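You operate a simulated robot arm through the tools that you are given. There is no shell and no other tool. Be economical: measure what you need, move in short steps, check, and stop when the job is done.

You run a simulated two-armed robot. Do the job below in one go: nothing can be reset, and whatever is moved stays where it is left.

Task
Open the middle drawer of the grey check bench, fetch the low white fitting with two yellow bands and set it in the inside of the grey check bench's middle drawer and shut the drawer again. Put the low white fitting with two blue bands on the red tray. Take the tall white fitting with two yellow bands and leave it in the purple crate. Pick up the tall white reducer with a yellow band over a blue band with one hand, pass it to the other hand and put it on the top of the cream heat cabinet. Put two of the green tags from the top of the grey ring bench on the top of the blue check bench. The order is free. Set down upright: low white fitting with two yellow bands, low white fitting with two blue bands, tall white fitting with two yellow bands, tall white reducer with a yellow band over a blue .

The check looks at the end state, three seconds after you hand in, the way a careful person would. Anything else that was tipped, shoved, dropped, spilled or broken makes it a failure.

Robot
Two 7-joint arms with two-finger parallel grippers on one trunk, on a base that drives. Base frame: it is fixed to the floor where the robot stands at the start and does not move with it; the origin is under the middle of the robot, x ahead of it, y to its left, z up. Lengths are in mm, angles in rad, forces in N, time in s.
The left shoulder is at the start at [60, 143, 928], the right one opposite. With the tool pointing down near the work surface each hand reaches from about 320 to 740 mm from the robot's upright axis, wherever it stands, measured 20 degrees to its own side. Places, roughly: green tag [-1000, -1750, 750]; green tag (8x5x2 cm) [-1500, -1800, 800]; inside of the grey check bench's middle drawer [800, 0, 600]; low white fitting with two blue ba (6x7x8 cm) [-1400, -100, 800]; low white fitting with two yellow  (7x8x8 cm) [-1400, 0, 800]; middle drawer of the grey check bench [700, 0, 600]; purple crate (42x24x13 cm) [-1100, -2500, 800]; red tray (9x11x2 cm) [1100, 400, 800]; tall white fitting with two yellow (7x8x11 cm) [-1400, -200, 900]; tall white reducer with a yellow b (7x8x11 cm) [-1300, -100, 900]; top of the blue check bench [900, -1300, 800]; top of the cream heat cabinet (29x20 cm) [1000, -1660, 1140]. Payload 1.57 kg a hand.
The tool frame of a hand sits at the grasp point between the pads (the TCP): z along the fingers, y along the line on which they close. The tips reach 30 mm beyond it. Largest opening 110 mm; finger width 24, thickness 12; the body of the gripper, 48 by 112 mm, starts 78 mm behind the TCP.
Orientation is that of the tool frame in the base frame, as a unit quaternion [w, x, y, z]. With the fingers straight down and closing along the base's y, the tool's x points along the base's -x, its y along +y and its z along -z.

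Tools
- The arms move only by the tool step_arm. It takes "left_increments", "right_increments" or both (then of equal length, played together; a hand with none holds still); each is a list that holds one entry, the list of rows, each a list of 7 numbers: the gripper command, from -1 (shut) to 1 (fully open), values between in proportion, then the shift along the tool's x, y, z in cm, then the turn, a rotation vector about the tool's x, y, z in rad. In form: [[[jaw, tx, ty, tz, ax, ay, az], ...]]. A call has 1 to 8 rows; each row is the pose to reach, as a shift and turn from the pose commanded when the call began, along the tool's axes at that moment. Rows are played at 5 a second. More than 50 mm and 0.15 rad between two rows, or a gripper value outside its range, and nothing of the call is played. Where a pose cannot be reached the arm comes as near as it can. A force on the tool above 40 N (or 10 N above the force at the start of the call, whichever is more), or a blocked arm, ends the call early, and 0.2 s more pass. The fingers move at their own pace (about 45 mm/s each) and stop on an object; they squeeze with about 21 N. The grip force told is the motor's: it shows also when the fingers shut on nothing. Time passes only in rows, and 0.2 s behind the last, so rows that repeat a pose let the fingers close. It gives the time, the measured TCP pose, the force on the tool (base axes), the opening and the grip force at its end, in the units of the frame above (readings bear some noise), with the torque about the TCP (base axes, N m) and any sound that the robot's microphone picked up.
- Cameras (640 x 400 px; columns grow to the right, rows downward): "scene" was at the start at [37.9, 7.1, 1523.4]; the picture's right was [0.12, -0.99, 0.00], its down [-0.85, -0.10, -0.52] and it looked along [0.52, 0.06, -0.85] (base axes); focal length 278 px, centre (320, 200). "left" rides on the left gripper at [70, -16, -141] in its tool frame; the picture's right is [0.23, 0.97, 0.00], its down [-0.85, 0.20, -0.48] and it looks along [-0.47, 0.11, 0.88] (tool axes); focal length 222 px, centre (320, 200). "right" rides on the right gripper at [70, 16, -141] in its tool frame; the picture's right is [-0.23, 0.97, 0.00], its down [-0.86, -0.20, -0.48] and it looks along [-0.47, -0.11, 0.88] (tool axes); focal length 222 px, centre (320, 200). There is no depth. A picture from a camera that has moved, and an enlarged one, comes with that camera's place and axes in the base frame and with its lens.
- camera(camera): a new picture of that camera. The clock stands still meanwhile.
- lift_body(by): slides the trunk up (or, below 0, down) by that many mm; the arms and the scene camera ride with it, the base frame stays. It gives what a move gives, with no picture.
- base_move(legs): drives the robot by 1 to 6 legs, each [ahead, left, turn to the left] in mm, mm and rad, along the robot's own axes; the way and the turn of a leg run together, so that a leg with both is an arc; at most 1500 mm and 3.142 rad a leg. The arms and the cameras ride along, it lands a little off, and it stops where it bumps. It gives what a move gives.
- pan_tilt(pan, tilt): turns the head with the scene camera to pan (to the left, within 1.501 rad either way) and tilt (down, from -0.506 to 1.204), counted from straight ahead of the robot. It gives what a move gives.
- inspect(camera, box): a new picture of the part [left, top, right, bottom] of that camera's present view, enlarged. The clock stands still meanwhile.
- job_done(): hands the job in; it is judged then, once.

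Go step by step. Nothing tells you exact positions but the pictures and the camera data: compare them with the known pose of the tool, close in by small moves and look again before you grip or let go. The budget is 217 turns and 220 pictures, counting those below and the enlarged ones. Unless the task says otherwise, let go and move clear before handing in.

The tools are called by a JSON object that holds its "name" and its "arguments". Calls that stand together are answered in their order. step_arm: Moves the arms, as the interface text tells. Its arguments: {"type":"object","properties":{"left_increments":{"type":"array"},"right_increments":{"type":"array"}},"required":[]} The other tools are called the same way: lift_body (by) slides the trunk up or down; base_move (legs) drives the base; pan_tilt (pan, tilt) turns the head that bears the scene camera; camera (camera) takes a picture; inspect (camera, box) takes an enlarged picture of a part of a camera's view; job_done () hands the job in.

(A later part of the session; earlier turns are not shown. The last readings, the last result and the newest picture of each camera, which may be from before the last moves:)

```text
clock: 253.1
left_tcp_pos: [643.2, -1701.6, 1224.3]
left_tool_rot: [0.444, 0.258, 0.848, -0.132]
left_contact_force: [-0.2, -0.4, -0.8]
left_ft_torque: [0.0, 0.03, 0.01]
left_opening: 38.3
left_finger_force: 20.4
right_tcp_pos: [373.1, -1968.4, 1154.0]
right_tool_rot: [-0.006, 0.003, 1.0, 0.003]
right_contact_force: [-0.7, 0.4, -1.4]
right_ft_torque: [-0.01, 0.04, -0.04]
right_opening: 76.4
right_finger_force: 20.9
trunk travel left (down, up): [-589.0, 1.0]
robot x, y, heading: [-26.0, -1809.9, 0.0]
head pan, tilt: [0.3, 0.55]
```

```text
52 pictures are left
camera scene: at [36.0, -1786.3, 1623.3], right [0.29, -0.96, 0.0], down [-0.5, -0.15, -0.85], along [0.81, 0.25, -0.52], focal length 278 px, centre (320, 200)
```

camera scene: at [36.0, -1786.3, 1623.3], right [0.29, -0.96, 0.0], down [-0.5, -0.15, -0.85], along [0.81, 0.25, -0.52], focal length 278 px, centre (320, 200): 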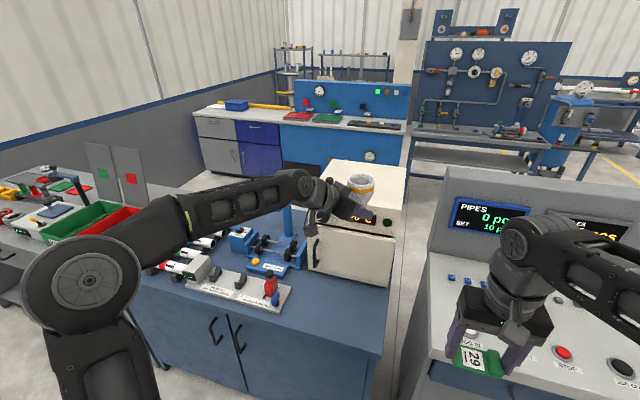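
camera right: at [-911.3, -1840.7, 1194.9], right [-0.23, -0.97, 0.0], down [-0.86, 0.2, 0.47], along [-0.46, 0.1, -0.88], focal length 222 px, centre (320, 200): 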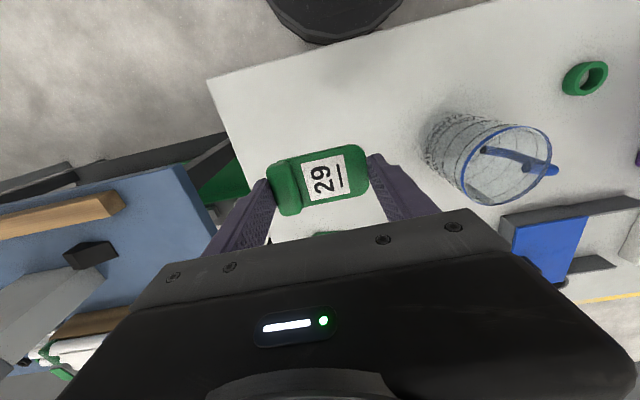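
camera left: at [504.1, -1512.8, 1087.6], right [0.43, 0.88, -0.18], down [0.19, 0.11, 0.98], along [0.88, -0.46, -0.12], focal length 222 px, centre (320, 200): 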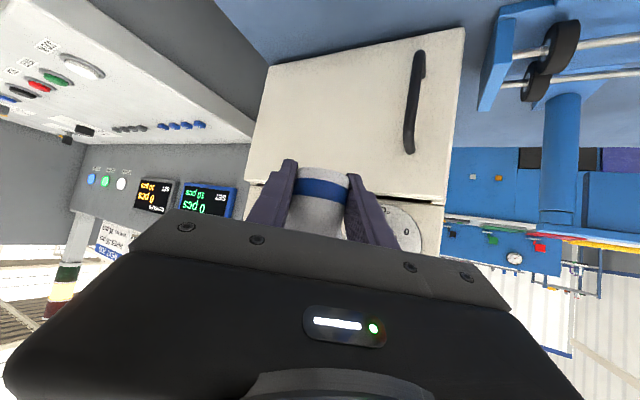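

{"name": "base_move", "arguments": {"legs": [[225, 0, 0]]}}

{"name": "camera", "arguments": {"camera": "left"}}

{"name": "camera", "arguments": {"camera": "scene"}}

```text
clock: 254.8
left_tcp_pos: [869.4, -1701.2, 1222.9]
left_tool_rot: [0.443, 0.258, 0.848, -0.132]
left_contact_force: [0.3, -0.2, -1.2]
left_ft_torque: [-0.02, -0.02, -0.03]
left_opening: 38.4
left_finger_force: 21.6
right_tcp_pos: [599.7, -1968.1, 1154.1]
right_tool_rot: [-0.007, 0.002, 1.0, 0.004]
right_contact_force: [-0.2, 0.2, 0.0]
right_ft_torque: [-0.01, 0.03, 0.0]
right_opening: 76.6
right_finger_force: 21.3
trunk travel left (down, up): [-589.0, 1.0]
robot x, y, heading: [202.2, -1808.1, -0.006]
head pan, tilt: [0.3, 0.55]
```

```text
51 pictures are left
camera left: at [730.7, -1627.8, 1247.4], right [0.43, 0.88, -0.18], down [0.19, 0.11, 0.98], along [0.88, -0.46, -0.12], focal length 222 px, centre (320, 200)
```

left: 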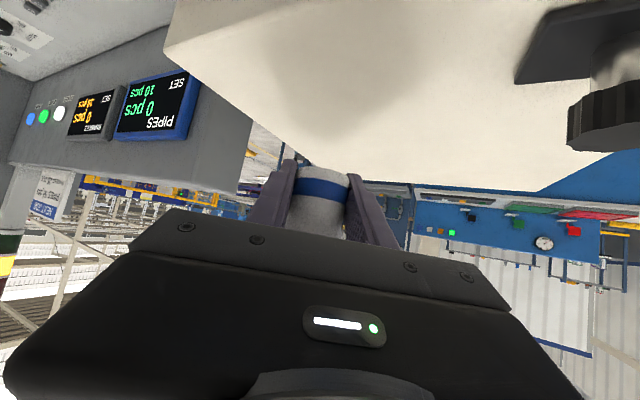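

```text
50 pictures are left
camera scene: at [261.8, -1785.3, 1623.3], right [0.29, -0.96, 0.0], down [-0.5, -0.15, -0.85], along [0.81, 0.25, -0.52], focal length 278 px, centre (320, 200)
```

scene: 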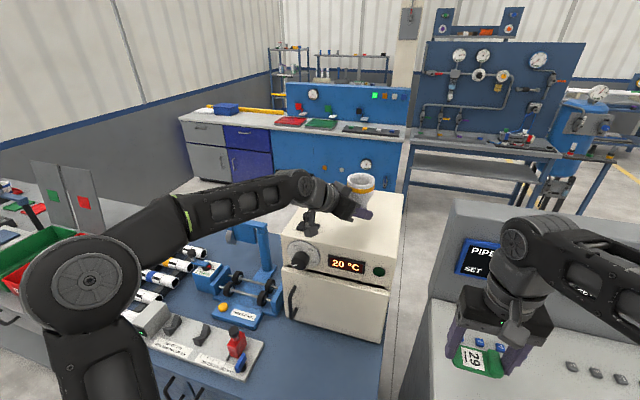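

Over the cabinet top now. I move 25 mm further in and start lowering.

{"name": "step_arm", "arguments": {"left_increments": [[[-1, 0.7, 0.5, 1.3, 0, 0, 0], [-1, 1.4, 0.9, 2.7, 0, 0, 0], [-1, 2.1, 1.4, 4.0, 0, 0, 0]]]}}

{"name": "camera", "arguments": {"camera": "left"}}

{"name": "inspect", "arguments": {"camera": "scene", "box": [270, 150, 430, 270]}}

```text
clock: 255.6
left_tcp_pos: [894.3, -1700.8, 1184.1]
left_tool_rot: [0.444, 0.259, 0.847, -0.133]
left_contact_force: [-0.4, -0.3, -1.1]
left_ft_torque: [0.0, 0.01, -0.03]
left_opening: 38.2
left_finger_force: 21.4
right_tcp_pos: [598.8, -1966.5, 1153.6]
right_tool_rot: [-0.006, 0.003, 1.0, 0.004]
right_contact_force: [0.2, 0.0, -0.4]
right_ft_torque: [-0.01, -0.02, -0.06]
right_opening: 76.7
right_finger_force: 20.6
trunk travel left (down, up): [-589.0, 1.0]
robot x, y, heading: [203.2, -1813.0, -0.002]
head pan, tilt: [0.3, 0.55]
```

```text
49 pictures are left
camera left: at [755.0, -1627.0, 1207.5], right [0.43, 0.88, -0.18], down [0.19, 0.11, 0.98], along [0.88, -0.46, -0.12], focal length 222 px, centre (320, 200)
```

left: 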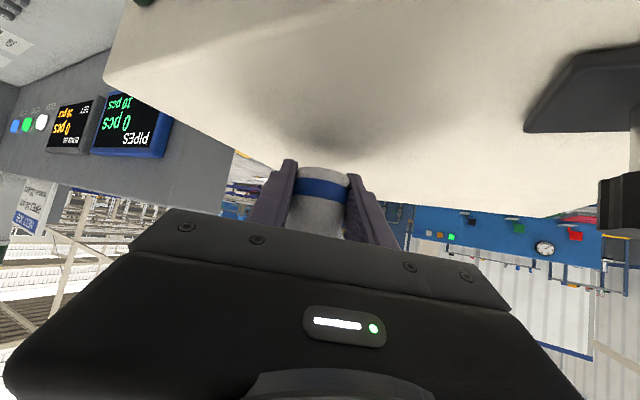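

```text
3.33 times, centred on (350, 210) of scene
camera zoom: at [260.8, -1785.2, 1623.3], right [0.29, -0.96, 0.0], down [-0.5, -0.15, -0.85], along [0.81, 0.25, -0.52], focal length 926 px, centre (220, 167)
```

zoom: 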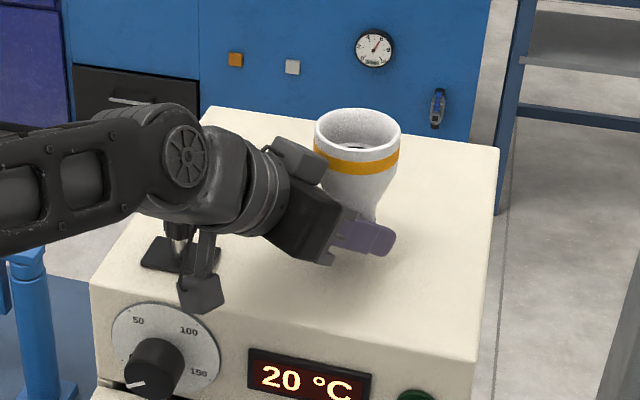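

{"name": "lift_body", "arguments": {"by": -9}}

{"name": "lift_body", "arguments": {"by": -5}}

{"name": "camera", "arguments": {"camera": "left"}}

```text
clock: 256.2
left_tcp_pos: [893.2, -1700.2, 1175.3]
left_tool_rot: [0.444, 0.259, 0.848, -0.132]
left_contact_force: [0.1, 0.6, -1.3]
left_ft_torque: [0.0, -0.03, 0.01]
left_opening: 38.4
left_finger_force: 20.2
right_tcp_pos: [597.6, -1967.5, 1145.2]
right_tool_rot: [-0.006, 0.003, 1.0, 0.004]
right_contact_force: [-0.1, -0.7, 0.0]
right_ft_torque: [0.0, -0.05, -0.03]
right_opening: 76.7
right_finger_force: 21.1
trunk travel left (down, up): [-580.0, 10.0]
robot x, y, heading: [204.0, -1812.6, -0.0]
head pan, tilt: [0.3, 0.55]
```

```text
clock: 256.8
left_tcp_pos: [892.9, -1700.7, 1171.9]
left_tool_rot: [0.446, 0.258, 0.847, -0.133]
left_contact_force: [1.7, 0.1, 6.5]
left_ft_torque: [-0.22, -0.04, 0.17]
left_opening: 38.3
left_finger_force: 20.7
right_tcp_pos: [597.7, -1967.8, 1139.9]
right_tool_rot: [-0.006, 0.003, 1.0, 0.003]
right_contact_force: [-1.2, -0.1, -0.3]
right_ft_torque: [-0.03, -0.01, -0.01]
right_opening: 77.0
right_finger_force: 21.2
trunk travel left (down, up): [-575.0, 15.0]
robot x, y, heading: [207.2, -1808.6, -0.001]
head pan, tilt: [0.3, 0.55]
```

```text
47 pictures are left
camera left: at [754.4, -1627.4, 1195.3], right [0.43, 0.88, -0.18], down [0.18, 0.11, 0.98], along [0.88, -0.46, -0.11], focal length 222 px, centre (320, 200)
```

left: 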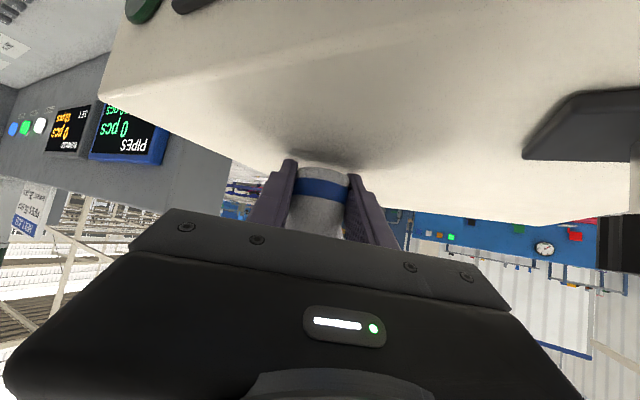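

It touches down. I lower 2 mm more, release slowly and check before withdrawing.

{"name": "lift_body", "arguments": {"by": -2}}

{"name": "step_arm", "arguments": {"left_increments": [[[-0.2, 0, 0, 0, 0, 0, 0], [-0.1, 0, 0, 0, 0, 0, 0], [0.05, 0, 0, 0, 0, 0, 0], [0.05, 0, 0, 0, 0, 0, 0]]]}}

{"name": "camera", "arguments": {"camera": "left"}}

{"name": "inspect", "arguments": {"camera": "scene", "box": [270, 150, 430, 270]}}

```text
clock: 257.3
left_tcp_pos: [893.4, -1700.4, 1171.5]
left_tool_rot: [0.447, 0.258, 0.846, -0.132]
left_contact_force: [4.2, 1.0, 19.2]
left_ft_torque: [-0.5, -0.2, -0.09]
left_opening: 38.4
left_finger_force: 21.0
right_tcp_pos: [596.9, -1967.4, 1138.1]
right_tool_rot: [-0.006, 0.003, 1.0, 0.003]
right_contact_force: [-0.7, 0.4, 0.0]
right_ft_torque: [0.0, 0.01, 0.02]
right_opening: 76.4
right_finger_force: 20.8
trunk travel left (down, up): [-573.0, 17.0]
robot x, y, heading: [206.9, -1810.6, -0.003]
head pan, tilt: [0.3, 0.55]
```

```text
clock: 258.3
left_tcp_pos: [895.1, -1697.5, 1172.8]
left_tool_rot: [0.449, 0.256, 0.846, -0.131]
left_contact_force: [11.2, 8.5, 24.1]
left_ft_torque: [-0.56, -0.29, 0.61]
left_opening: 46.1
left_finger_force: 0.0
right_tcp_pos: [598.3, -1966.2, 1138.4]
right_tool_rot: [-0.006, 0.003, 1.0, 0.003]
right_contact_force: [-0.5, 0.5, -0.3]
right_ft_torque: [-0.02, -0.01, 0.01]
right_opening: 76.8
right_finger_force: 21.0
trunk travel left (down, up): [-573.0, 17.0]
robot x, y, heading: [202.5, -1812.0, -0.002]
head pan, tilt: [0.3, 0.55]
```

```text
46 pictures are left
camera left: at [755.6, -1624.9, 1194.1], right [0.43, 0.88, -0.18], down [0.18, 0.11, 0.98], along [0.89, -0.45, -0.11], focal length 222 px, centre (320, 200)
```

left: 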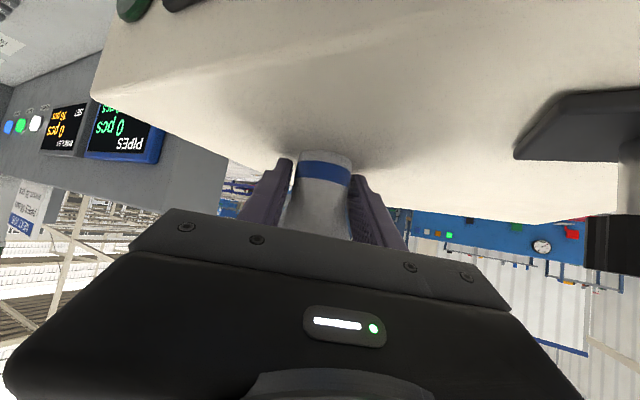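

```text
3.33 times, centred on (350, 210) of scene
camera zoom: at [259.2, -1784.2, 1607.4], right [0.29, -0.96, 0.0], down [-0.5, -0.15, -0.85], along [0.82, 0.25, -0.52], focal length 926 px, centre (220, 167)
```

zoom: 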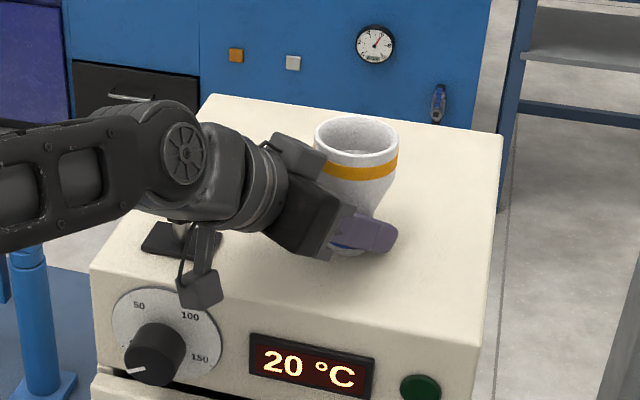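

The fingertips are pressing on the cabinet top and can't slide open. I raise the trunk 4 mm to free them.

{"name": "lift_body", "arguments": {"by": 4}}

{"name": "camera", "arguments": {"camera": "left"}}

{"name": "inspect", "arguments": {"camera": "scene", "box": [290, 160, 410, 250]}}

```text
clock: 258.8
left_tcp_pos: [893.4, -1697.9, 1172.5]
left_tool_rot: [0.445, 0.259, 0.847, -0.133]
left_contact_force: [8.0, 8.2, 14.3]
left_ft_torque: [-0.18, -0.23, 0.27]
left_opening: 47.3
left_finger_force: 0.1
right_tcp_pos: [597.4, -1966.9, 1141.2]
right_tool_rot: [-0.006, 0.003, 1.0, 0.002]
right_contact_force: [0.3, -0.1, 1.0]
right_ft_torque: [0.04, -0.01, 0.03]
right_opening: 76.8
right_finger_force: 20.3
trunk travel left (down, up): [-577.0, 13.0]
robot x, y, heading: [208.5, -1813.6, -0.001]
head pan, tilt: [0.3, 0.55]
```

```text
44 pictures are left
camera left: at [754.8, -1625.3, 1195.6], right [0.43, 0.88, -0.18], down [0.19, 0.11, 0.98], along [0.88, -0.46, -0.12], focal length 222 px, centre (320, 200)
```

left: 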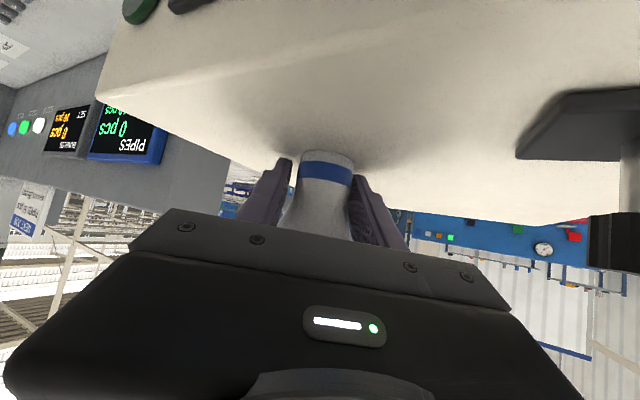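

```text
4.44 times, centred on (350, 205) of scene
camera zoom: at [259.9, -1784.0, 1611.2], right [0.29, -0.96, 0.0], down [-0.5, -0.15, -0.85], along [0.81, 0.25, -0.52], focal length 1234 px, centre (187, 178)
```

zoom: 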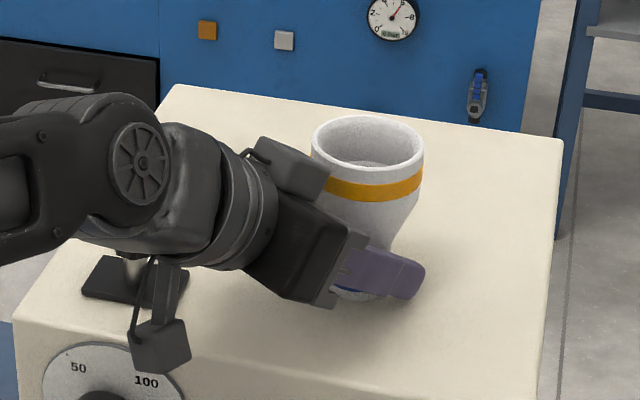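

{"name": "lift_body", "arguments": {"by": 4}}

{"name": "step_arm", "arguments": {"left_increments": [[[0.1, 0, 0, 0, 0, 0, 0], [0.1, 0, 0, 0, 0, 0, 0]]]}}

{"name": "camera", "arguments": {"camera": "left"}}

```text
clock: 259.3
left_tcp_pos: [892.0, -1703.2, 1174.4]
left_tool_rot: [0.441, 0.26, 0.849, -0.134]
left_contact_force: [-0.7, 0.2, 0.0]
left_ft_torque: [-0.07, -0.01, 0.02]
left_opening: 57.7
left_finger_force: 0.0
right_tcp_pos: [597.0, -1968.0, 1146.3]
right_tool_rot: [-0.007, 0.004, 1.0, 0.003]
right_contact_force: [0.0, 0.1, -0.8]
right_ft_torque: [-0.01, -0.01, 0.0]
right_opening: 76.9
right_finger_force: 20.5
trunk travel left (down, up): [-581.0, 9.0]
robot x, y, heading: [203.1, -1810.3, -0.001]
head pan, tilt: [0.3, 0.55]
```

```text
clock: 259.9
left_tcp_pos: [892.0, -1700.2, 1175.2]
left_tool_rot: [0.443, 0.26, 0.847, -0.133]
left_contact_force: [0.3, 0.6, -0.8]
left_ft_torque: [-0.03, 0.07, 0.0]
left_opening: 60.3
left_finger_force: 0.1
right_tcp_pos: [598.6, -1967.2, 1145.1]
right_tool_rot: [-0.006, 0.002, 1.0, 0.004]
right_contact_force: [1.0, -0.4, 0.4]
right_ft_torque: [0.02, -0.03, 0.0]
right_opening: 76.8
right_finger_force: 21.3
trunk travel left (down, up): [-581.0, 9.0]
robot x, y, heading: [199.7, -1809.0, 0.004]
head pan, tilt: [0.3, 0.55]
```

```text
42 pictures are left
camera left: at [754.3, -1627.2, 1199.7], right [0.44, 0.88, -0.18], down [0.19, 0.11, 0.98], along [0.88, -0.46, -0.12], focal length 222 px, centre (320, 200)
```

left: 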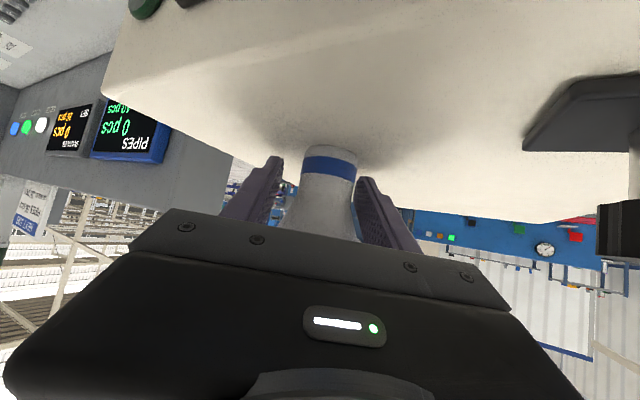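

The fingers are free and the reducer stands. I open wide and withdraw horizontally.

{"name": "step_arm", "arguments": {"left_increments": [[[0.4, 0, 0, 0, 0, 0, 0], [0.65, 0, 0, 0, 0, 0, 0], [0.65, 0, 0, 0, 0, 0, 0]]]}}

{"name": "step_arm", "arguments": {"left_increments": [[[0.65, 0.8, 0, -1.4, 0, 0, 0], [0.65, 2.2, 0, -3.6, 0, 0, 0], [0.65, 3.8, 0, -6, 0, 0, 0], [0.65, 5, 0, -9.5, 0, 0, 0], [0.65, 4, 0, -13.5, 0, 0, 0]]]}}

{"name": "camera", "arguments": {"camera": "scene"}}

```text
clock: 260.7
left_tcp_pos: [893.7, -1700.0, 1176.0]
left_tool_rot: [0.443, 0.259, 0.848, -0.133]
left_contact_force: [-0.5, 0.5, -0.7]
left_ft_torque: [-0.03, 0.0, -0.03]
left_opening: 90.6
left_finger_force: 0.1
right_tcp_pos: [597.6, -1967.1, 1145.4]
right_tool_rot: [-0.006, 0.003, 1.0, 0.004]
right_contact_force: [0.6, 0.0, -0.5]
right_ft_torque: [0.02, 0.0, -0.03]
right_opening: 76.7
right_finger_force: 20.7
trunk travel left (down, up): [-581.0, 9.0]
robot x, y, heading: [198.5, -1807.6, -0.007]
head pan, tilt: [0.3, 0.55]
```

```text
clock: 261.9
left_tcp_pos: [782.6, -1627.0, 1220.6]
left_tool_rot: [0.443, 0.261, 0.847, -0.133]
left_contact_force: [-0.6, 0.0, 0.8]
left_ft_torque: [0.0, -0.01, -0.01]
left_opening: 91.0
left_finger_force: 0.1
right_tcp_pos: [597.2, -1968.6, 1145.2]
right_tool_rot: [-0.006, 0.004, 1.0, 0.004]
right_contact_force: [-0.3, 0.5, -0.3]
right_ft_torque: [0.01, -0.02, 0.01]
right_opening: 76.8
right_finger_force: 20.9
trunk travel left (down, up): [-581.0, 9.0]
robot x, y, heading: [200.4, -1813.1, -0.003]
head pan, tilt: [0.3, 0.55]
```

```text
41 pictures are left
camera scene: at [259.1, -1786.1, 1615.3], right [0.29, -0.96, 0.0], down [-0.5, -0.15, -0.85], along [0.82, 0.25, -0.52], focal length 278 px, centre (320, 200)
```

scene: 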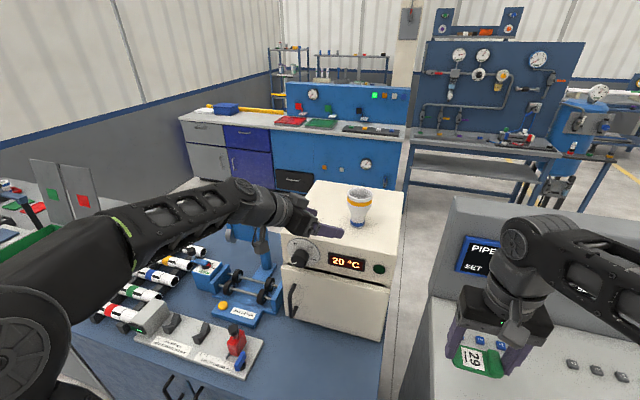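

The reducer stands upright on the cream cabinet. I back away and restore the left hand to its tucked pose.

{"name": "base_move", "arguments": {"legs": [[-300, 0, 0]]}}

{"name": "step_arm", "arguments": {"left_increments": [[[0.65, 2.4, -0.4, -1.3, -0.035, 0.1168, -0.0688], [0.65, 4.8, -0.8, -2.6, -0.07, 0.2335, -0.1375], [0.65, 7.3, -1.2, -4, -0.105, 0.35, -0.206], [0.65, 9.7, -1.6, -5.3, -0.14, 0.467, -0.275], [0.65, 12.1, -2.1, -6.6, -0.175, 0.584, -0.344], [0.65, 14.5, -2.5, -8, -0.21, 0.7, -0.4125], [0.65, 17, -2.9, -9.3, -0.245, 0.817, -0.481], [0.65, 19.4, -3.3, -10.6, -0.28, 0.934, -0.55]]]}}

{"name": "base_move", "arguments": {"legs": [[0, 235, 0], [230, 0, 0]]}}

{"name": "pan_tilt", "arguments": {"pan": -0.2, "tilt": 0.85}}

{"name": "camera", "arguments": {"camera": "scene"}}

```text
clock: 264.0
left_tcp_pos: [481.6, -1625.1, 1220.7]
left_tool_rot: [0.444, 0.259, 0.847, -0.133]
left_contact_force: [-1.3, -0.5, 0.4]
left_ft_torque: [0.01, 0.01, -0.02]
left_opening: 91.3
left_finger_force: 0.0
right_tcp_pos: [296.3, -1966.3, 1146.4]
right_tool_rot: [-0.006, 0.003, 1.0, 0.003]
right_contact_force: [0.2, 0.0, 0.4]
right_ft_torque: [0.0, -0.05, -0.02]
right_opening: 76.6
right_finger_force: 20.9
trunk travel left (down, up): [-581.0, 9.0]
robot x, y, heading: [-99.0, -1808.8, -0.004]
head pan, tilt: [0.3, 0.55]
```

```text
clock: 265.8
left_tcp_pos: [297.8, -1540.7, 1122.1]
left_tool_rot: [-0.001, -0.003, 1.0, -0.001]
left_contact_force: [0.1, -0.3, 0.2]
left_ft_torque: [-0.01, 0.0, 0.01]
left_opening: 90.9
left_finger_force: 0.1
right_tcp_pos: [298.3, -1966.7, 1146.4]
right_tool_rot: [-0.006, 0.003, 1.0, 0.004]
right_contact_force: [0.2, 0.0, -0.8]
right_ft_torque: [0.01, 0.0, -0.02]
right_opening: 76.9
right_finger_force: 21.0
trunk travel left (down, up): [-581.0, 9.0]
robot x, y, heading: [-97.2, -1808.0, -0.002]
head pan, tilt: [0.3, 0.55]
```

```text
clock: 268.9
left_tcp_pos: [531.0, -1307.7, 1120.6]
left_tool_rot: [0.0, -0.002, 1.0, -0.001]
left_contact_force: [0.7, 0.5, 0.2]
left_ft_torque: [-0.03, 0.03, 0.0]
left_opening: 90.7
left_finger_force: 0.0
right_tcp_pos: [530.2, -1734.3, 1145.5]
right_tool_rot: [-0.007, 0.003, 1.0, 0.003]
right_contact_force: [0.1, 1.0, -1.2]
right_ft_torque: [0.01, 0.06, -0.01]
right_opening: 76.9
right_finger_force: 20.8
trunk travel left (down, up): [-581.0, 9.0]
robot x, y, heading: [138.0, -1579.4, 0.002]
head pan, tilt: [0.3, 0.55]
```

```text
clock: 269.8
left_tcp_pos: [529.8, -1307.3, 1122.6]
left_tool_rot: [-0.001, -0.001, 1.0, -0.001]
left_contact_force: [-0.3, -0.3, -0.3]
left_ft_torque: [-0.02, -0.03, 0.0]
left_opening: 90.7
left_finger_force: 0.0
right_tcp_pos: [528.7, -1734.7, 1145.6]
right_tool_rot: [-0.005, 0.003, 1.0, 0.004]
right_contact_force: [-0.4, 0.6, 0.0]
right_ft_torque: [-0.01, -0.05, 0.01]
right_opening: 76.7
right_finger_force: 21.3
trunk travel left (down, up): [-581.0, 9.0]
robot x, y, heading: [135.4, -1577.9, 0.001]
head pan, tilt: [-0.201, 0.85]
```

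```text
40 pictures are left
camera scene: at [181.5, -1593.7, 1590.0], right [-0.2, -0.98, 0.0], down [-0.74, 0.15, -0.66], along [0.65, -0.13, -0.75], focal length 278 px, centre (320, 200)
```

scene: 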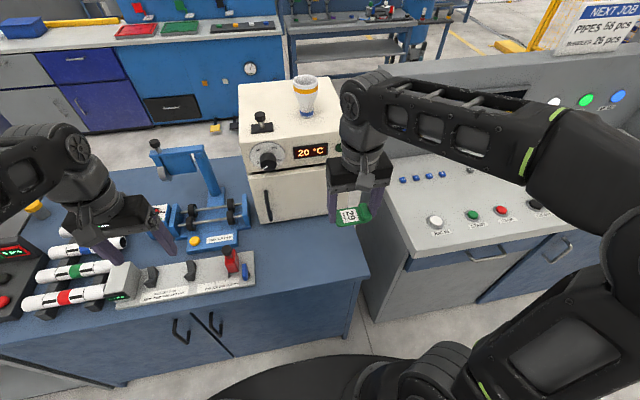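

Free area of the blue check bench: x 550–780, y -1790…-1530. I set the first tag at about (660, -1710).

{"name": "step_arm", "arguments": {"right_increments": [[[-1, -3, 0.6, 3, 0, 0, 0], [-1, -6, 1.2, 6.5, 0, 0, 0], [-1, -9, 1.8, 10, 0, 0, 0], [-1, -12, 2.4, 13.5, 0, 0, 0], [-1, -13.1, 2.5, 18, 0, 0, 0], [-1, -13.1, 2.5, 22.5, 0, 0, 0], [-1, -13.1, 2.5, 27, 0, 0, 0]]]}}

{"name": "camera", "arguments": {"camera": "right"}}

{"name": "camera", "arguments": {"camera": "scene"}}

```text
clock: 271.4
left_tcp_pos: [530.7, -1307.3, 1121.7]
left_tool_rot: [0.0, -0.002, 1.0, -0.001]
left_contact_force: [-0.3, 1.4, 0.6]
left_ft_torque: [-0.01, -0.01, -0.01]
left_opening: 90.9
left_finger_force: 0.1
right_tcp_pos: [657.9, -1706.2, 872.9]
right_tool_rot: [-0.005, 0.003, 1.0, 0.004]
right_contact_force: [0.5, 0.8, -0.7]
right_ft_torque: [0.0, 0.02, 0.0]
right_opening: 76.6
right_finger_force: 21.3
trunk travel left (down, up): [-581.0, 9.0]
robot x, y, heading: [135.2, -1577.5, -0.002]
head pan, tilt: [-0.201, 0.85]
```

```text
39 pictures are left
camera right: at [591.7, -1691.6, 1015.9], right [0.23, 0.97, 0.0], down [0.86, -0.21, 0.47], along [0.45, -0.11, -0.88], focal length 222 px, centre (320, 200)
```

right: 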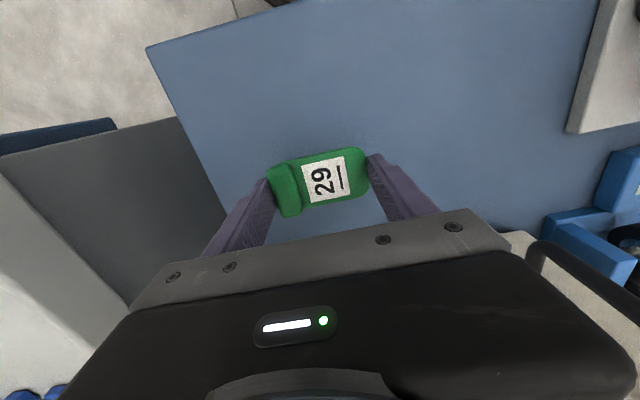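

```text
38 pictures are left
camera scene: at [182.3, -1593.7, 1589.9], right [-0.2, -0.98, 0.0], down [-0.74, 0.15, -0.66], along [0.65, -0.13, -0.75], focal length 278 px, centre (320, 200)
```

scene: 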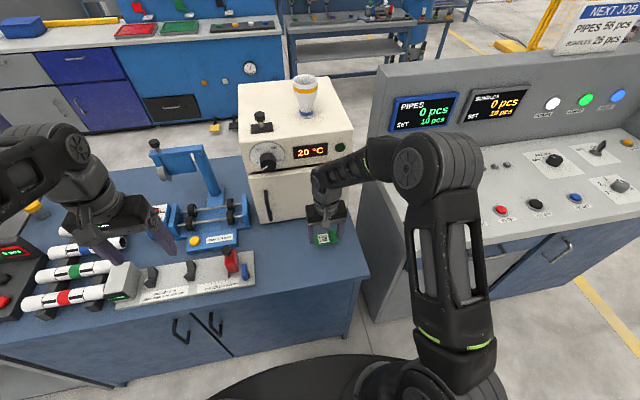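

{"name": "step_arm", "arguments": {"right_increments": [[[-1, 0, 0, 1.5, 0, 0, 0], [-1, 0, 0, 3, 0, 0, 0], [-1, 0, 0, 3.5, 0, 0, 0]]]}}

{"name": "step_arm", "arguments": {"right_increments": [[[-1, 0, 0, 0.3, 0, 0, 0], [-1, 0, 0, 0.6, 0, 0, 0]]]}}

{"name": "step_arm", "arguments": {"right_increments": [[[-1, 0, 0, 0.3, 0, 0, 0], [-1, 0, 0, 0.5, 0, 0, 0]]]}}

```text
clock: 272.2
left_tcp_pos: [530.3, -1308.8, 1121.3]
left_tool_rot: [0.0, -0.002, 1.0, -0.001]
left_contact_force: [0.1, 0.1, 0.7]
left_ft_torque: [-0.01, 0.0, -0.03]
left_opening: 90.8
left_finger_force: 0.0
right_tcp_pos: [657.4, -1707.3, 839.3]
right_tool_rot: [-0.006, 0.003, 1.0, 0.004]
right_contact_force: [0.2, -0.2, 0.3]
right_ft_torque: [-0.02, 0.02, 0.02]
right_opening: 76.7
right_finger_force: 21.1
trunk travel left (down, up): [-581.0, 9.0]
robot x, y, heading: [133.2, -1578.3, 0.001]
head pan, tilt: [-0.201, 0.85]
```

```text
clock: 272.8
left_tcp_pos: [530.6, -1307.9, 1122.1]
left_tool_rot: [0.0, -0.002, 1.0, -0.001]
left_contact_force: [0.2, 0.1, 0.0]
left_ft_torque: [0.0, 0.0, 0.03]
left_opening: 90.7
left_finger_force: 0.1
right_tcp_pos: [655.9, -1706.8, 834.7]
right_tool_rot: [-0.007, 0.002, 1.0, 0.003]
right_contact_force: [0.9, -0.6, -0.2]
right_ft_torque: [0.01, 0.02, -0.01]
right_opening: 76.6
right_finger_force: 21.0
trunk travel left (down, up): [-581.0, 9.0]
robot x, y, heading: [133.0, -1577.3, 0.001]
head pan, tilt: [-0.201, 0.85]
```

```text
clock: 273.4
left_tcp_pos: [529.9, -1308.0, 1123.4]
left_tool_rot: [0.001, -0.002, 1.0, -0.001]
left_contact_force: [0.2, 0.1, 0.2]
left_ft_torque: [0.02, 0.0, -0.04]
left_opening: 90.8
left_finger_force: 0.0
right_tcp_pos: [656.1, -1706.8, 829.9]
right_tool_rot: [-0.004, 0.003, 1.0, 0.003]
right_contact_force: [-3.3, -1.4, 17.0]
right_ft_torque: [-0.61, -0.05, -0.06]
right_opening: 76.9
right_finger_force: 21.0
trunk travel left (down, up): [-581.0, 9.0]
robot x, y, heading: [137.9, -1576.6, -0.004]
head pan, tilt: [-0.201, 0.85]
```

Contact at 830. I release and rise.

{"name": "step_arm", "arguments": {"right_increments": [[[-1, 0, 0, -0.3, 0, 0, 0], [0.6, 0, 0, -0.3, 0, 0, 0], [0.7, 0, 0, -0.3, 0, 0, 0], [0.7, 0, 0, -2, 0, 0, 0], [0.7, 0, 0, -6, 0, 0, 0], [0.7, 0, 0, -10.5, 0, 0, 0], [0.7, 0, 0, -15, 0, 0, 0]]]}}

{"name": "camera", "arguments": {"camera": "right"}}

{"name": "step_arm", "arguments": {"right_increments": [[[0.7, 3, -1, -3, 0, 0, 0], [0.7, 6.5, -2, -5.5, 0, 0, 0], [0.7, 10, -3, -8.5, 0, 0, 0], [0.7, 13, -4, -11.5, 0, 0, 0]]]}}

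```text
clock: 275.0
left_tcp_pos: [529.3, -1307.4, 1122.2]
left_tool_rot: [0.001, -0.002, 1.0, -0.001]
left_contact_force: [0.2, 0.0, -0.8]
left_ft_torque: [-0.04, -0.07, 0.01]
left_opening: 90.6
left_finger_force: 0.0
right_tcp_pos: [657.3, -1707.1, 980.0]
right_tool_rot: [-0.006, 0.003, 1.0, 0.004]
right_contact_force: [0.0, 0.7, 0.2]
right_ft_torque: [0.05, 0.0, 0.04]
right_opening: 93.6
right_finger_force: 0.0
trunk travel left (down, up): [-581.0, 9.0]
robot x, y, heading: [135.9, -1575.4, 0.002]
head pan, tilt: [-0.201, 0.85]
```

```text
37 pictures are left
camera right: at [590.4, -1691.7, 1122.5], right [0.23, 0.97, 0.0], down [0.86, -0.21, 0.47], along [0.45, -0.11, -0.88], focal length 222 px, centre (320, 200)
```

right: 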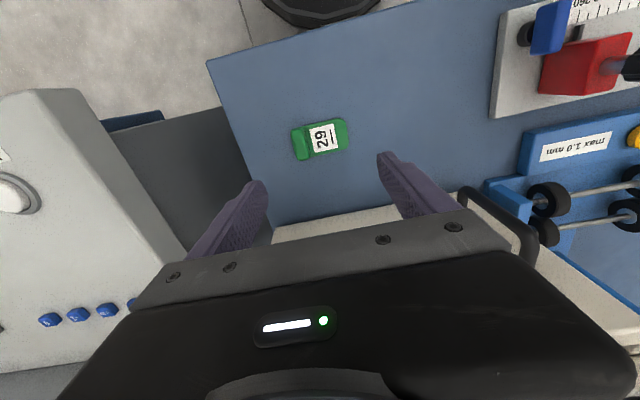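

```text
clock: 276.0
left_tcp_pos: [530.8, -1307.6, 1122.8]
left_tool_rot: [0.0, -0.002, 1.0, -0.001]
left_contact_force: [0.4, -0.3, 0.5]
left_ft_torque: [0.0, -0.02, -0.01]
left_opening: 90.9
left_finger_force: 0.1
right_tcp_pos: [527.9, -1749.0, 1094.8]
right_tool_rot: [-0.006, 0.003, 1.0, 0.004]
right_contact_force: [-0.5, 0.5, 0.8]
right_ft_torque: [0.02, 0.0, -0.01]
right_opening: 93.7
right_finger_force: 0.1
trunk travel left (down, up): [-581.0, 9.0]
robot x, y, heading: [130.9, -1577.3, -0.004]
head pan, tilt: [-0.201, 0.85]
```

The first tag lies on the blue check bench. I go back for the second one, at about (-1210, -1803).

{"name": "base_move", "arguments": {"legs": [[-300, 0, 0], [0, 0, -1.571], [0, 0, -1.571], [0, 376, 0], [370, 0, 0]]}}

{"name": "pan_tilt", "arguments": {"pan": -0.1, "tilt": 0.85}}

{"name": "camera", "arguments": {"camera": "scene"}}

```text
clock: 289.6
left_tcp_pos: [-930.6, -2227.3, 1122.0]
left_tool_rot: [-0.001, 1.0, 0.005, 0.001]
left_contact_force: [0.0, 0.9, -1.3]
left_ft_torque: [-0.01, -0.03, 0.01]
left_opening: 90.6
left_finger_force: 0.0
right_tcp_pos: [-931.3, -1786.0, 1094.6]
right_tool_rot: [0.004, 1.0, -0.001, 0.006]
right_contact_force: [-0.8, -0.1, -0.7]
right_ft_torque: [0.01, -0.04, -0.01]
right_opening: 93.5
right_finger_force: 0.0
trunk travel left (down, up): [-581.0, 9.0]
robot x, y, heading: [-530.9, -1956.3, -3.132]
head pan, tilt: [-0.201, 0.85]
```

```text
clock: 290.3
left_tcp_pos: [-927.8, -2226.5, 1122.5]
left_tool_rot: [-0.002, 1.0, 0.006, 0.0]
left_contact_force: [-0.2, 0.5, 0.7]
left_ft_torque: [0.0, 0.01, -0.02]
left_opening: 90.7
left_finger_force: 0.1
right_tcp_pos: [-931.4, -1786.6, 1095.6]
right_tool_rot: [0.003, 1.0, 0.0, 0.007]
right_contact_force: [-0.3, 0.4, 0.0]
right_ft_torque: [0.02, -0.03, -0.02]
right_opening: 93.2
right_finger_force: 0.1
trunk travel left (down, up): [-581.0, 9.0]
robot x, y, heading: [-534.7, -1952.9, -3.136]
head pan, tilt: [-0.099, 0.85]
```

```text
36 pictures are left
camera scene: at [-582.9, -1949.4, 1589.9], right [0.1, 1.0, 0.0], down [0.75, -0.07, -0.66], along [-0.66, 0.06, -0.75], focal length 278 px, centre (320, 200)
```

scene: 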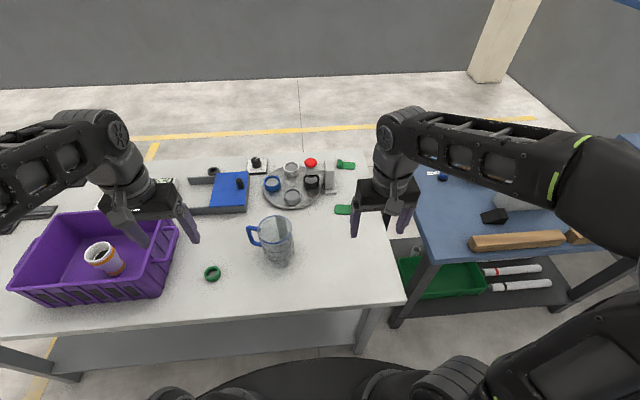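

{"name": "step_arm", "arguments": {"right_increments": [[[0.9, -3.64, 0.14, 2.1, 0, 0, 0], [0.9, -7.3, 0.28, 4.2, 0, 0, 0], [0.9, -10.9, 0.4, 6.4, 0, 0, 0], [0.9, -14.5, 0.55, 8.5, 0, 0, 0], [0.9, -18.2, 0.7, 10.6, 0, 0, 0], [0.9, -21.8, 0.8, 12.8, 0, 0, 0], [0.9, -25.5, 0.96, 14.9, 0, 0, 0], [0.9, -29.1, 1.1, 17, 0, 0, 0]]]}}

{"name": "camera", "arguments": {"camera": "right"}}

```text
clock: 292.1
left_tcp_pos: [-931.0, -2226.7, 1121.6]
left_tool_rot: [-0.002, 1.0, 0.006, 0.001]
left_contact_force: [-1.0, -0.5, -0.5]
left_ft_torque: [-0.03, -0.06, -0.03]
left_opening: 90.7
left_finger_force: 0.1
right_tcp_pos: [-1221.2, -1798.0, 921.3]
right_tool_rot: [0.004, 1.0, -0.001, 0.007]
right_contact_force: [0.4, 0.6, 0.1]
right_ft_torque: [-0.01, -0.03, 0.02]
right_opening: 104.5
right_finger_force: 0.1
trunk travel left (down, up): [-581.0, 9.0]
robot x, y, heading: [-530.6, -1955.0, -3.135]
head pan, tilt: [-0.099, 0.85]
```

```text
35 pictures are left
camera right: at [-1151.7, -1814.0, 1063.6], right [-0.23, -0.97, 0.0], down [-0.86, 0.2, 0.47], along [-0.45, 0.1, -0.89], focal length 222 px, centre (320, 200)
```

right: 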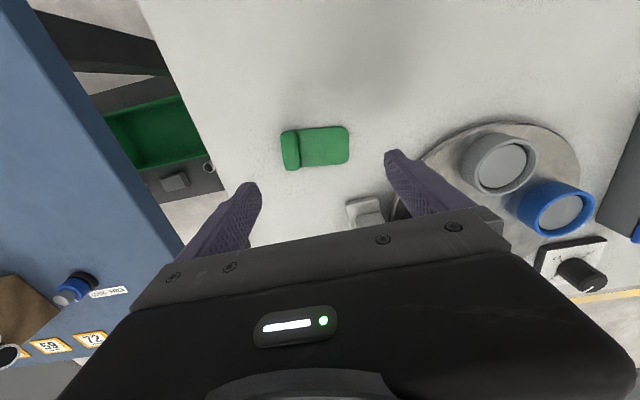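

{"name": "step_arm", "arguments": {"right_increments": [[[0.9, 0.5, -0.35, 3, 0, 0, 0], [0.9, 0.5, -0.35, 6, 0, 0, 0], [0.9, 0.5, -0.35, 8, 0, 0, 0], [0.9, 0.5, -0.35, 9, 0, 0, 0]]]}}

{"name": "camera", "arguments": {"camera": "right"}}

```text
clock: 293.1
left_tcp_pos: [-929.6, -2226.9, 1122.2]
left_tool_rot: [0.0, 1.0, 0.005, 0.0]
left_contact_force: [0.0, 0.5, -0.8]
left_ft_torque: [0.01, 0.02, -0.01]
left_opening: 90.9
left_finger_force: 0.1
right_tcp_pos: [-1213.3, -1795.6, 831.2]
right_tool_rot: [0.003, 1.0, 0.001, 0.005]
right_contact_force: [-0.5, -0.3, -0.1]
right_ft_torque: [0.03, 0.0, 0.01]
right_opening: 104.7
right_finger_force: 0.1
trunk travel left (down, up): [-581.0, 9.0]
robot x, y, heading: [-531.0, -1957.0, -3.134]
head pan, tilt: [-0.099, 0.85]
```

```text
34 pictures are left
camera right: at [-1144.2, -1810.8, 974.0], right [-0.23, -0.97, 0.0], down [-0.86, 0.2, 0.47], along [-0.46, 0.1, -0.88], focal length 222 px, centre (320, 200)
```

right: 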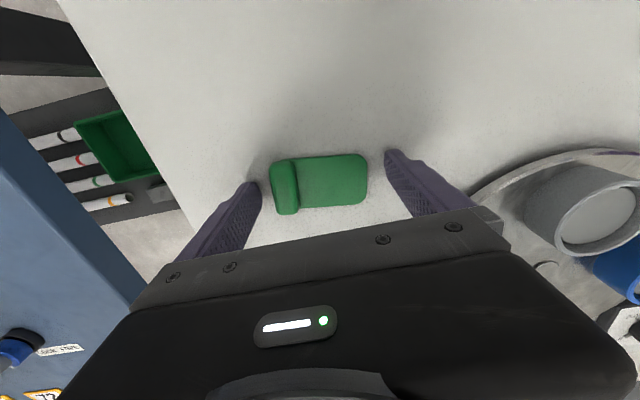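

{"name": "step_arm", "arguments": {"right_increments": [[[0.9, -0.4, 0, 0.2, 0, 0, 0], [-1, -0.4, 0, 0.2, 0, 0, 0], [-1, -0.4, 0, 0.2, 0, 0, 0], [-1, -0.4, 0, 0.2, 0, 0, 0], [-1, -0.4, 0, 0.2, 0, 0, 0]]]}}

{"name": "step_arm", "arguments": {"right_increments": [[[-1, 0, 0, -0.5, 0, 0, 0], [-1, 0, 0, -1.5, 0, 0, 0], [-1, 0, 0, -3.5, 0, 0, 0], [-1, 0, 0, -7, 0, 0, 0], [-1, 0, 0, -11, 0, 0, 0], [-1, 3, 0, -14.5, 0, 0, 0], [-1, 6.5, 0, -18, 0, 0, 0], [-1, 10, 0, -21, 0, 0, 0]]]}}

{"name": "camera", "arguments": {"camera": "right"}}

```text
clock: 294.3
left_tcp_pos: [-929.9, -2226.9, 1122.3]
left_tool_rot: [-0.001, 1.0, 0.004, -0.001]
left_contact_force: [-0.3, 0.8, -0.1]
left_ft_torque: [-0.03, 0.01, -0.01]
left_opening: 90.9
left_finger_force: 0.0
right_tcp_pos: [-1218.0, -1795.1, 829.3]
right_tool_rot: [0.003, 1.0, 0.0, 0.005]
right_contact_force: [-1.3, 5.7, 5.1]
right_ft_torque: [0.44, 0.1, 0.04]
right_opening: 79.8
right_finger_force: 21.4
trunk travel left (down, up): [-581.0, 9.0]
robot x, y, heading: [-539.0, -1956.8, -3.139]
head pan, tilt: [-0.099, 0.85]
```

```text
clock: 296.1
left_tcp_pos: [-927.2, -2226.8, 1123.0]
left_tool_rot: [0.0, 1.0, 0.006, -0.001]
left_contact_force: [0.6, 0.7, 0.4]
left_ft_torque: [-0.02, 0.03, 0.0]
left_opening: 90.9
left_finger_force: 0.0
right_tcp_pos: [-1117.5, -1793.6, 1041.5]
right_tool_rot: [0.003, 1.0, 0.0, 0.006]
right_contact_force: [-0.2, 0.4, -0.1]
right_ft_torque: [0.03, 0.06, 0.0]
right_opening: 79.7
right_finger_force: 21.0
trunk travel left (down, up): [-581.0, 9.0]
robot x, y, heading: [-533.8, -1956.7, -3.138]
head pan, tilt: [-0.099, 0.85]
```

```text
33 pictures are left
camera right: at [-1049.1, -1808.8, 1184.0], right [-0.23, -0.97, 0.0], down [-0.86, 0.2, 0.47], along [-0.46, 0.1, -0.88], focal length 222 px, centre (320, 200)
```

right: 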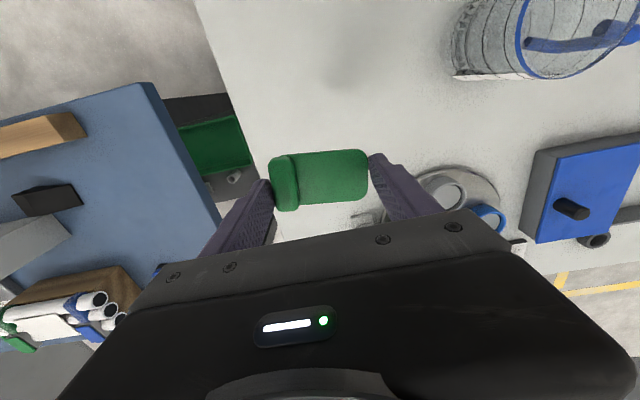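

{"name": "step_arm", "arguments": {"right_increments": [[[-1, 3.5, 0, -2, 0, 0, 0], [-1, 7.5, 0, -4, 0, 0, 0], [-1, 11.5, 0, -6, 0, 0, 0], [-1, 15.5, 0, -8, 0, 0, 0], [-1, 18, 0, -9, 0, 0, 0]]]}}

{"name": "base_move", "arguments": {"legs": [[-370, 0, 0], [0, 0, -1.571], [0, 0, -1.571], [0, 512, 0], [295, 0, 0]]}}

{"name": "camera", "arguments": {"camera": "scene"}}

```text
clock: 297.3
left_tcp_pos: [-929.1, -2228.7, 1121.7]
left_tool_rot: [-0.002, 1.0, 0.005, -0.001]
left_contact_force: [0.0, 0.1, 0.9]
left_ft_torque: [0.01, 0.01, 0.01]
left_opening: 90.8
left_finger_force: 0.0
right_tcp_pos: [-942.8, -1792.9, 1132.9]
right_tool_rot: [0.003, 1.0, 0.0, 0.007]
right_contact_force: [0.4, 0.6, 0.8]
right_ft_torque: [-0.02, 0.04, -0.01]
right_opening: 79.6
right_finger_force: 21.2
trunk travel left (down, up): [-581.0, 9.0]
robot x, y, heading: [-535.2, -1951.9, -3.133]
head pan, tilt: [-0.099, 0.85]
```

```text
clock: 311.5
left_tcp_pos: [496.1, -1140.8, 1121.8]
left_tool_rot: [0.001, -0.025, 1.0, 0.0]
left_contact_force: [0.9, -0.4, -0.2]
left_ft_torque: [-0.01, -0.03, 0.03]
left_opening: 90.8
left_finger_force: 0.1
right_tcp_pos: [526.7, -1573.0, 1132.2]
right_tool_rot: [-0.007, -0.02, 1.0, 0.003]
right_contact_force: [0.3, 0.0, -0.1]
right_ft_torque: [0.01, 0.03, 0.01]
right_opening: 78.7
right_finger_force: 21.2
trunk travel left (down, up): [-581.0, 9.0]
robot x, y, heading: [111.1, -1426.5, 0.046]
head pan, tilt: [-0.099, 0.85]
```

```text
32 pictures are left
camera scene: at [161.9, -1433.4, 1589.9], right [-0.05, -1.0, 0.0], down [-0.75, 0.04, -0.66], along [0.66, -0.04, -0.75], focal length 278 px, centre (320, 200)
```

scene: 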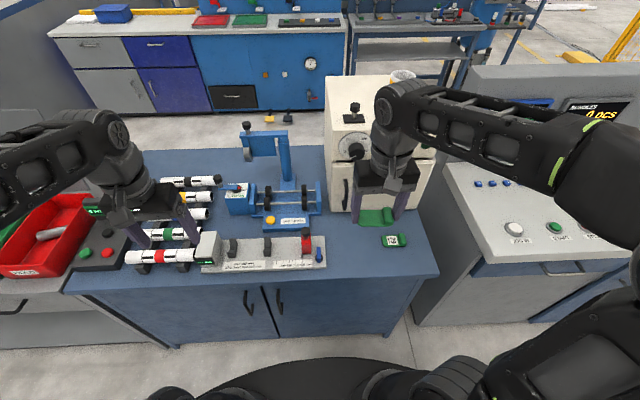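

{"name": "step_arm", "arguments": {"right_increments": [[[-1, -3, -0.2, 3, 0, 0, 0], [-1, -6, -0.3, 6.5, 0, 0, 0], [-1, -9, -0.5, 10, 0, 0, 0], [-1, -12, -0.6, 13.5, 0, 0, 0], [-1, -13, -0.7, 18, 0, 0, 0], [-1, -13, -0.7, 22, 0, 0, 0], [-1, -13, -0.7, 26, 0, 0, 0]]]}}

{"name": "camera", "arguments": {"camera": "right"}}

```text
clock: 313.1
left_tcp_pos: [495.4, -1140.9, 1121.9]
left_tool_rot: [0.0, -0.025, 1.0, -0.001]
left_contact_force: [1.1, -0.3, 0.2]
left_ft_torque: [-0.01, -0.01, 0.01]
left_opening: 90.7
left_finger_force: 0.1
right_tcp_pos: [652.1, -1573.2, 872.2]
right_tool_rot: [-0.006, -0.021, 1.0, 0.002]
right_contact_force: [-0.1, 0.1, -0.1]
right_ft_torque: [0.01, -0.02, 0.01]
right_opening: 78.6
right_finger_force: 20.8
trunk travel left (down, up): [-581.0, 9.0]
robot x, y, heading: [112.3, -1426.1, 0.043]
head pan, tilt: [-0.099, 0.85]
```

```text
31 pictures are left
camera right: at [586.0, -1560.8, 1013.8], right [0.19, 0.98, 0.0], down [0.87, -0.17, 0.47], along [0.46, -0.08, -0.88], focal length 222 px, centre (320, 200)
```

right: 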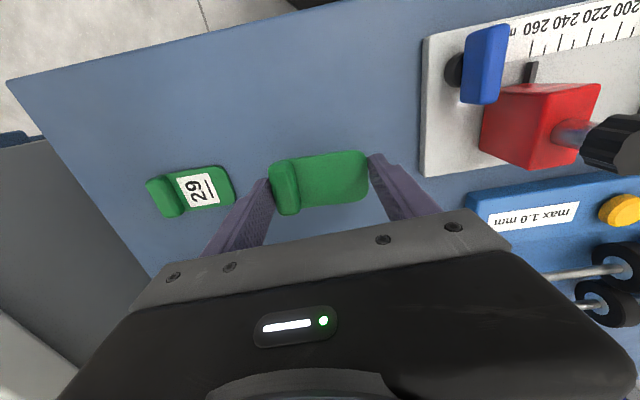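

{"name": "step_arm", "arguments": {"right_increments": [[[-1, 0, 0, 1.5, 0, 0, 0], [-1, 0, 0, 3, 0, 0, 0], [-1, 0, 0, 3.6, 0, 0, 0]]]}}

{"name": "step_arm", "arguments": {"right_increments": [[[-1, 0, 0, 0.3, 0, 0, 0], [-1, 0, 0, 0.6, 0, 0, 0]]]}}

```text
clock: 313.9
left_tcp_pos: [495.0, -1139.5, 1121.4]
left_tool_rot: [0.001, -0.025, 1.0, 0.0]
left_contact_force: [0.2, -0.4, 0.2]
left_ft_torque: [-0.01, 0.03, 0.01]
left_opening: 90.6
left_finger_force: 0.1
right_tcp_pos: [651.3, -1572.2, 833.9]
right_tool_rot: [-0.006, -0.021, 1.0, 0.003]
right_contact_force: [0.9, -0.8, 0.4]
right_ft_torque: [0.01, -0.01, -0.01]
right_opening: 78.6
right_finger_force: 21.0
trunk travel left (down, up): [-581.0, 9.0]
robot x, y, heading: [111.6, -1428.3, 0.047]
head pan, tilt: [-0.099, 0.85]
```

```text
clock: 314.5
left_tcp_pos: [494.7, -1138.9, 1121.4]
left_tool_rot: [0.001, -0.025, 1.0, 0.0]
left_contact_force: [0.9, 0.6, 0.0]
left_ft_torque: [-0.01, -0.03, 0.0]
left_opening: 90.8
left_finger_force: 0.1
right_tcp_pos: [652.4, -1572.2, 830.4]
right_tool_rot: [-0.005, -0.02, 1.0, 0.003]
right_contact_force: [-1.4, -1.2, 7.1]
right_ft_torque: [-0.34, -0.01, -0.03]
right_opening: 78.6
right_finger_force: 21.1
trunk travel left (down, up): [-581.0, 9.0]
robot x, y, heading: [112.5, -1422.3, 0.041]
head pan, tilt: [-0.099, 0.85]
```

Contact. I release and rise clear.

{"name": "step_arm", "arguments": {"right_increments": [[[-1, 0, 0, -0.1, 0, 0, 0], [0.6, 0, 0, -0.2, 0, 0, 0], [0.7, 0, 0, -0.2, 0, 0, 0], [0.7, 0, 0, -2, 0, 0, 0], [0.7, 0, 0, -6, 0, 0, 0], [0.7, 0, 0, -10.5, 0, 0, 0], [0.7, 2, 0, -15, 0, 0, 0], [0.7, 5, 0, -19, 0, 0, 0]]]}}

{"name": "base_move", "arguments": {"legs": [[-250, 0, -0.045]]}}

{"name": "pan_tilt", "arguments": {"pan": -0.15, "tilt": 0.6}}

{"name": "camera", "arguments": {"camera": "scene"}}

```text
clock: 316.3
left_tcp_pos: [493.8, -1139.5, 1122.6]
left_tool_rot: [0.001, -0.026, 1.0, -0.001]
left_contact_force: [0.6, 0.4, 0.5]
left_ft_torque: [0.0, 0.01, 0.01]
left_opening: 90.6
left_finger_force: 0.1
right_tcp_pos: [602.2, -1575.5, 1022.8]
right_tool_rot: [-0.007, -0.021, 1.0, 0.002]
right_contact_force: [0.2, -0.2, 0.9]
right_ft_torque: [0.0, -0.01, -0.01]
right_opening: 93.5
right_finger_force: 0.1
trunk travel left (down, up): [-581.0, 9.0]
robot x, y, heading: [110.0, -1426.7, 0.043]
head pan, tilt: [-0.099, 0.85]
```

```text
clock: 318.1
left_tcp_pos: [254.9, -1162.9, 1123.2]
left_tool_rot: [0.001, -0.003, 1.0, -0.001]
left_contact_force: [0.3, 0.1, 1.0]
left_ft_torque: [0.0, -0.03, 0.04]
left_opening: 90.7
left_finger_force: 0.1
right_tcp_pos: [343.6, -1603.4, 1021.7]
right_tool_rot: [-0.006, 0.002, 1.0, 0.003]
right_contact_force: [-0.9, 0.3, -0.1]
right_ft_torque: [-0.01, -0.05, 0.02]
right_opening: 93.6
right_finger_force: 0.2
trunk travel left (down, up): [-581.0, 9.0]
robot x, y, heading: [-136.9, -1433.5, 0.001]
head pan, tilt: [-0.099, 0.85]
```

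```text
clock: 318.9
left_tcp_pos: [256.2, -1163.1, 1122.4]
left_tool_rot: [0.0, -0.003, 1.0, -0.001]
left_contact_force: [0.4, -0.4, 0.4]
left_ft_torque: [-0.06, -0.01, -0.02]
left_opening: 90.5
left_finger_force: 0.0
right_tcp_pos: [345.7, -1603.8, 1021.5]
right_tool_rot: [-0.006, 0.003, 1.0, 0.003]
right_contact_force: [-0.5, 0.0, 0.1]
right_ft_torque: [-0.02, -0.01, -0.01]
right_opening: 93.5
right_finger_force: 0.0
trunk travel left (down, up): [-581.0, 9.0]
robot x, y, heading: [-138.4, -1434.0, 0.001]
head pan, tilt: [-0.15, 0.6]
```

```text
30 pictures are left
camera scene: at [-81.6, -1446.5, 1610.8], right [-0.15, -0.99, 0.0], down [-0.56, 0.09, -0.82], along [0.82, -0.12, -0.57], focal length 278 px, centre (320, 200)
```

scene: 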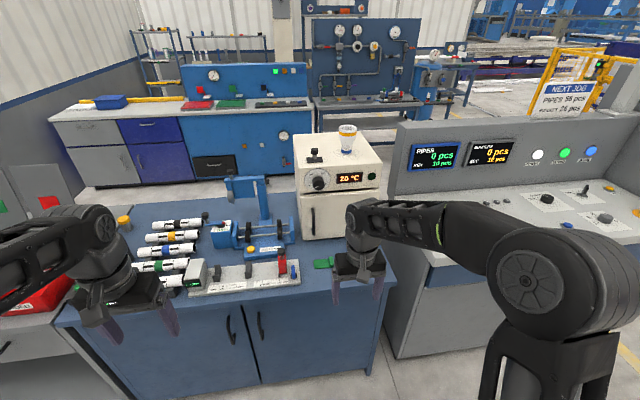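

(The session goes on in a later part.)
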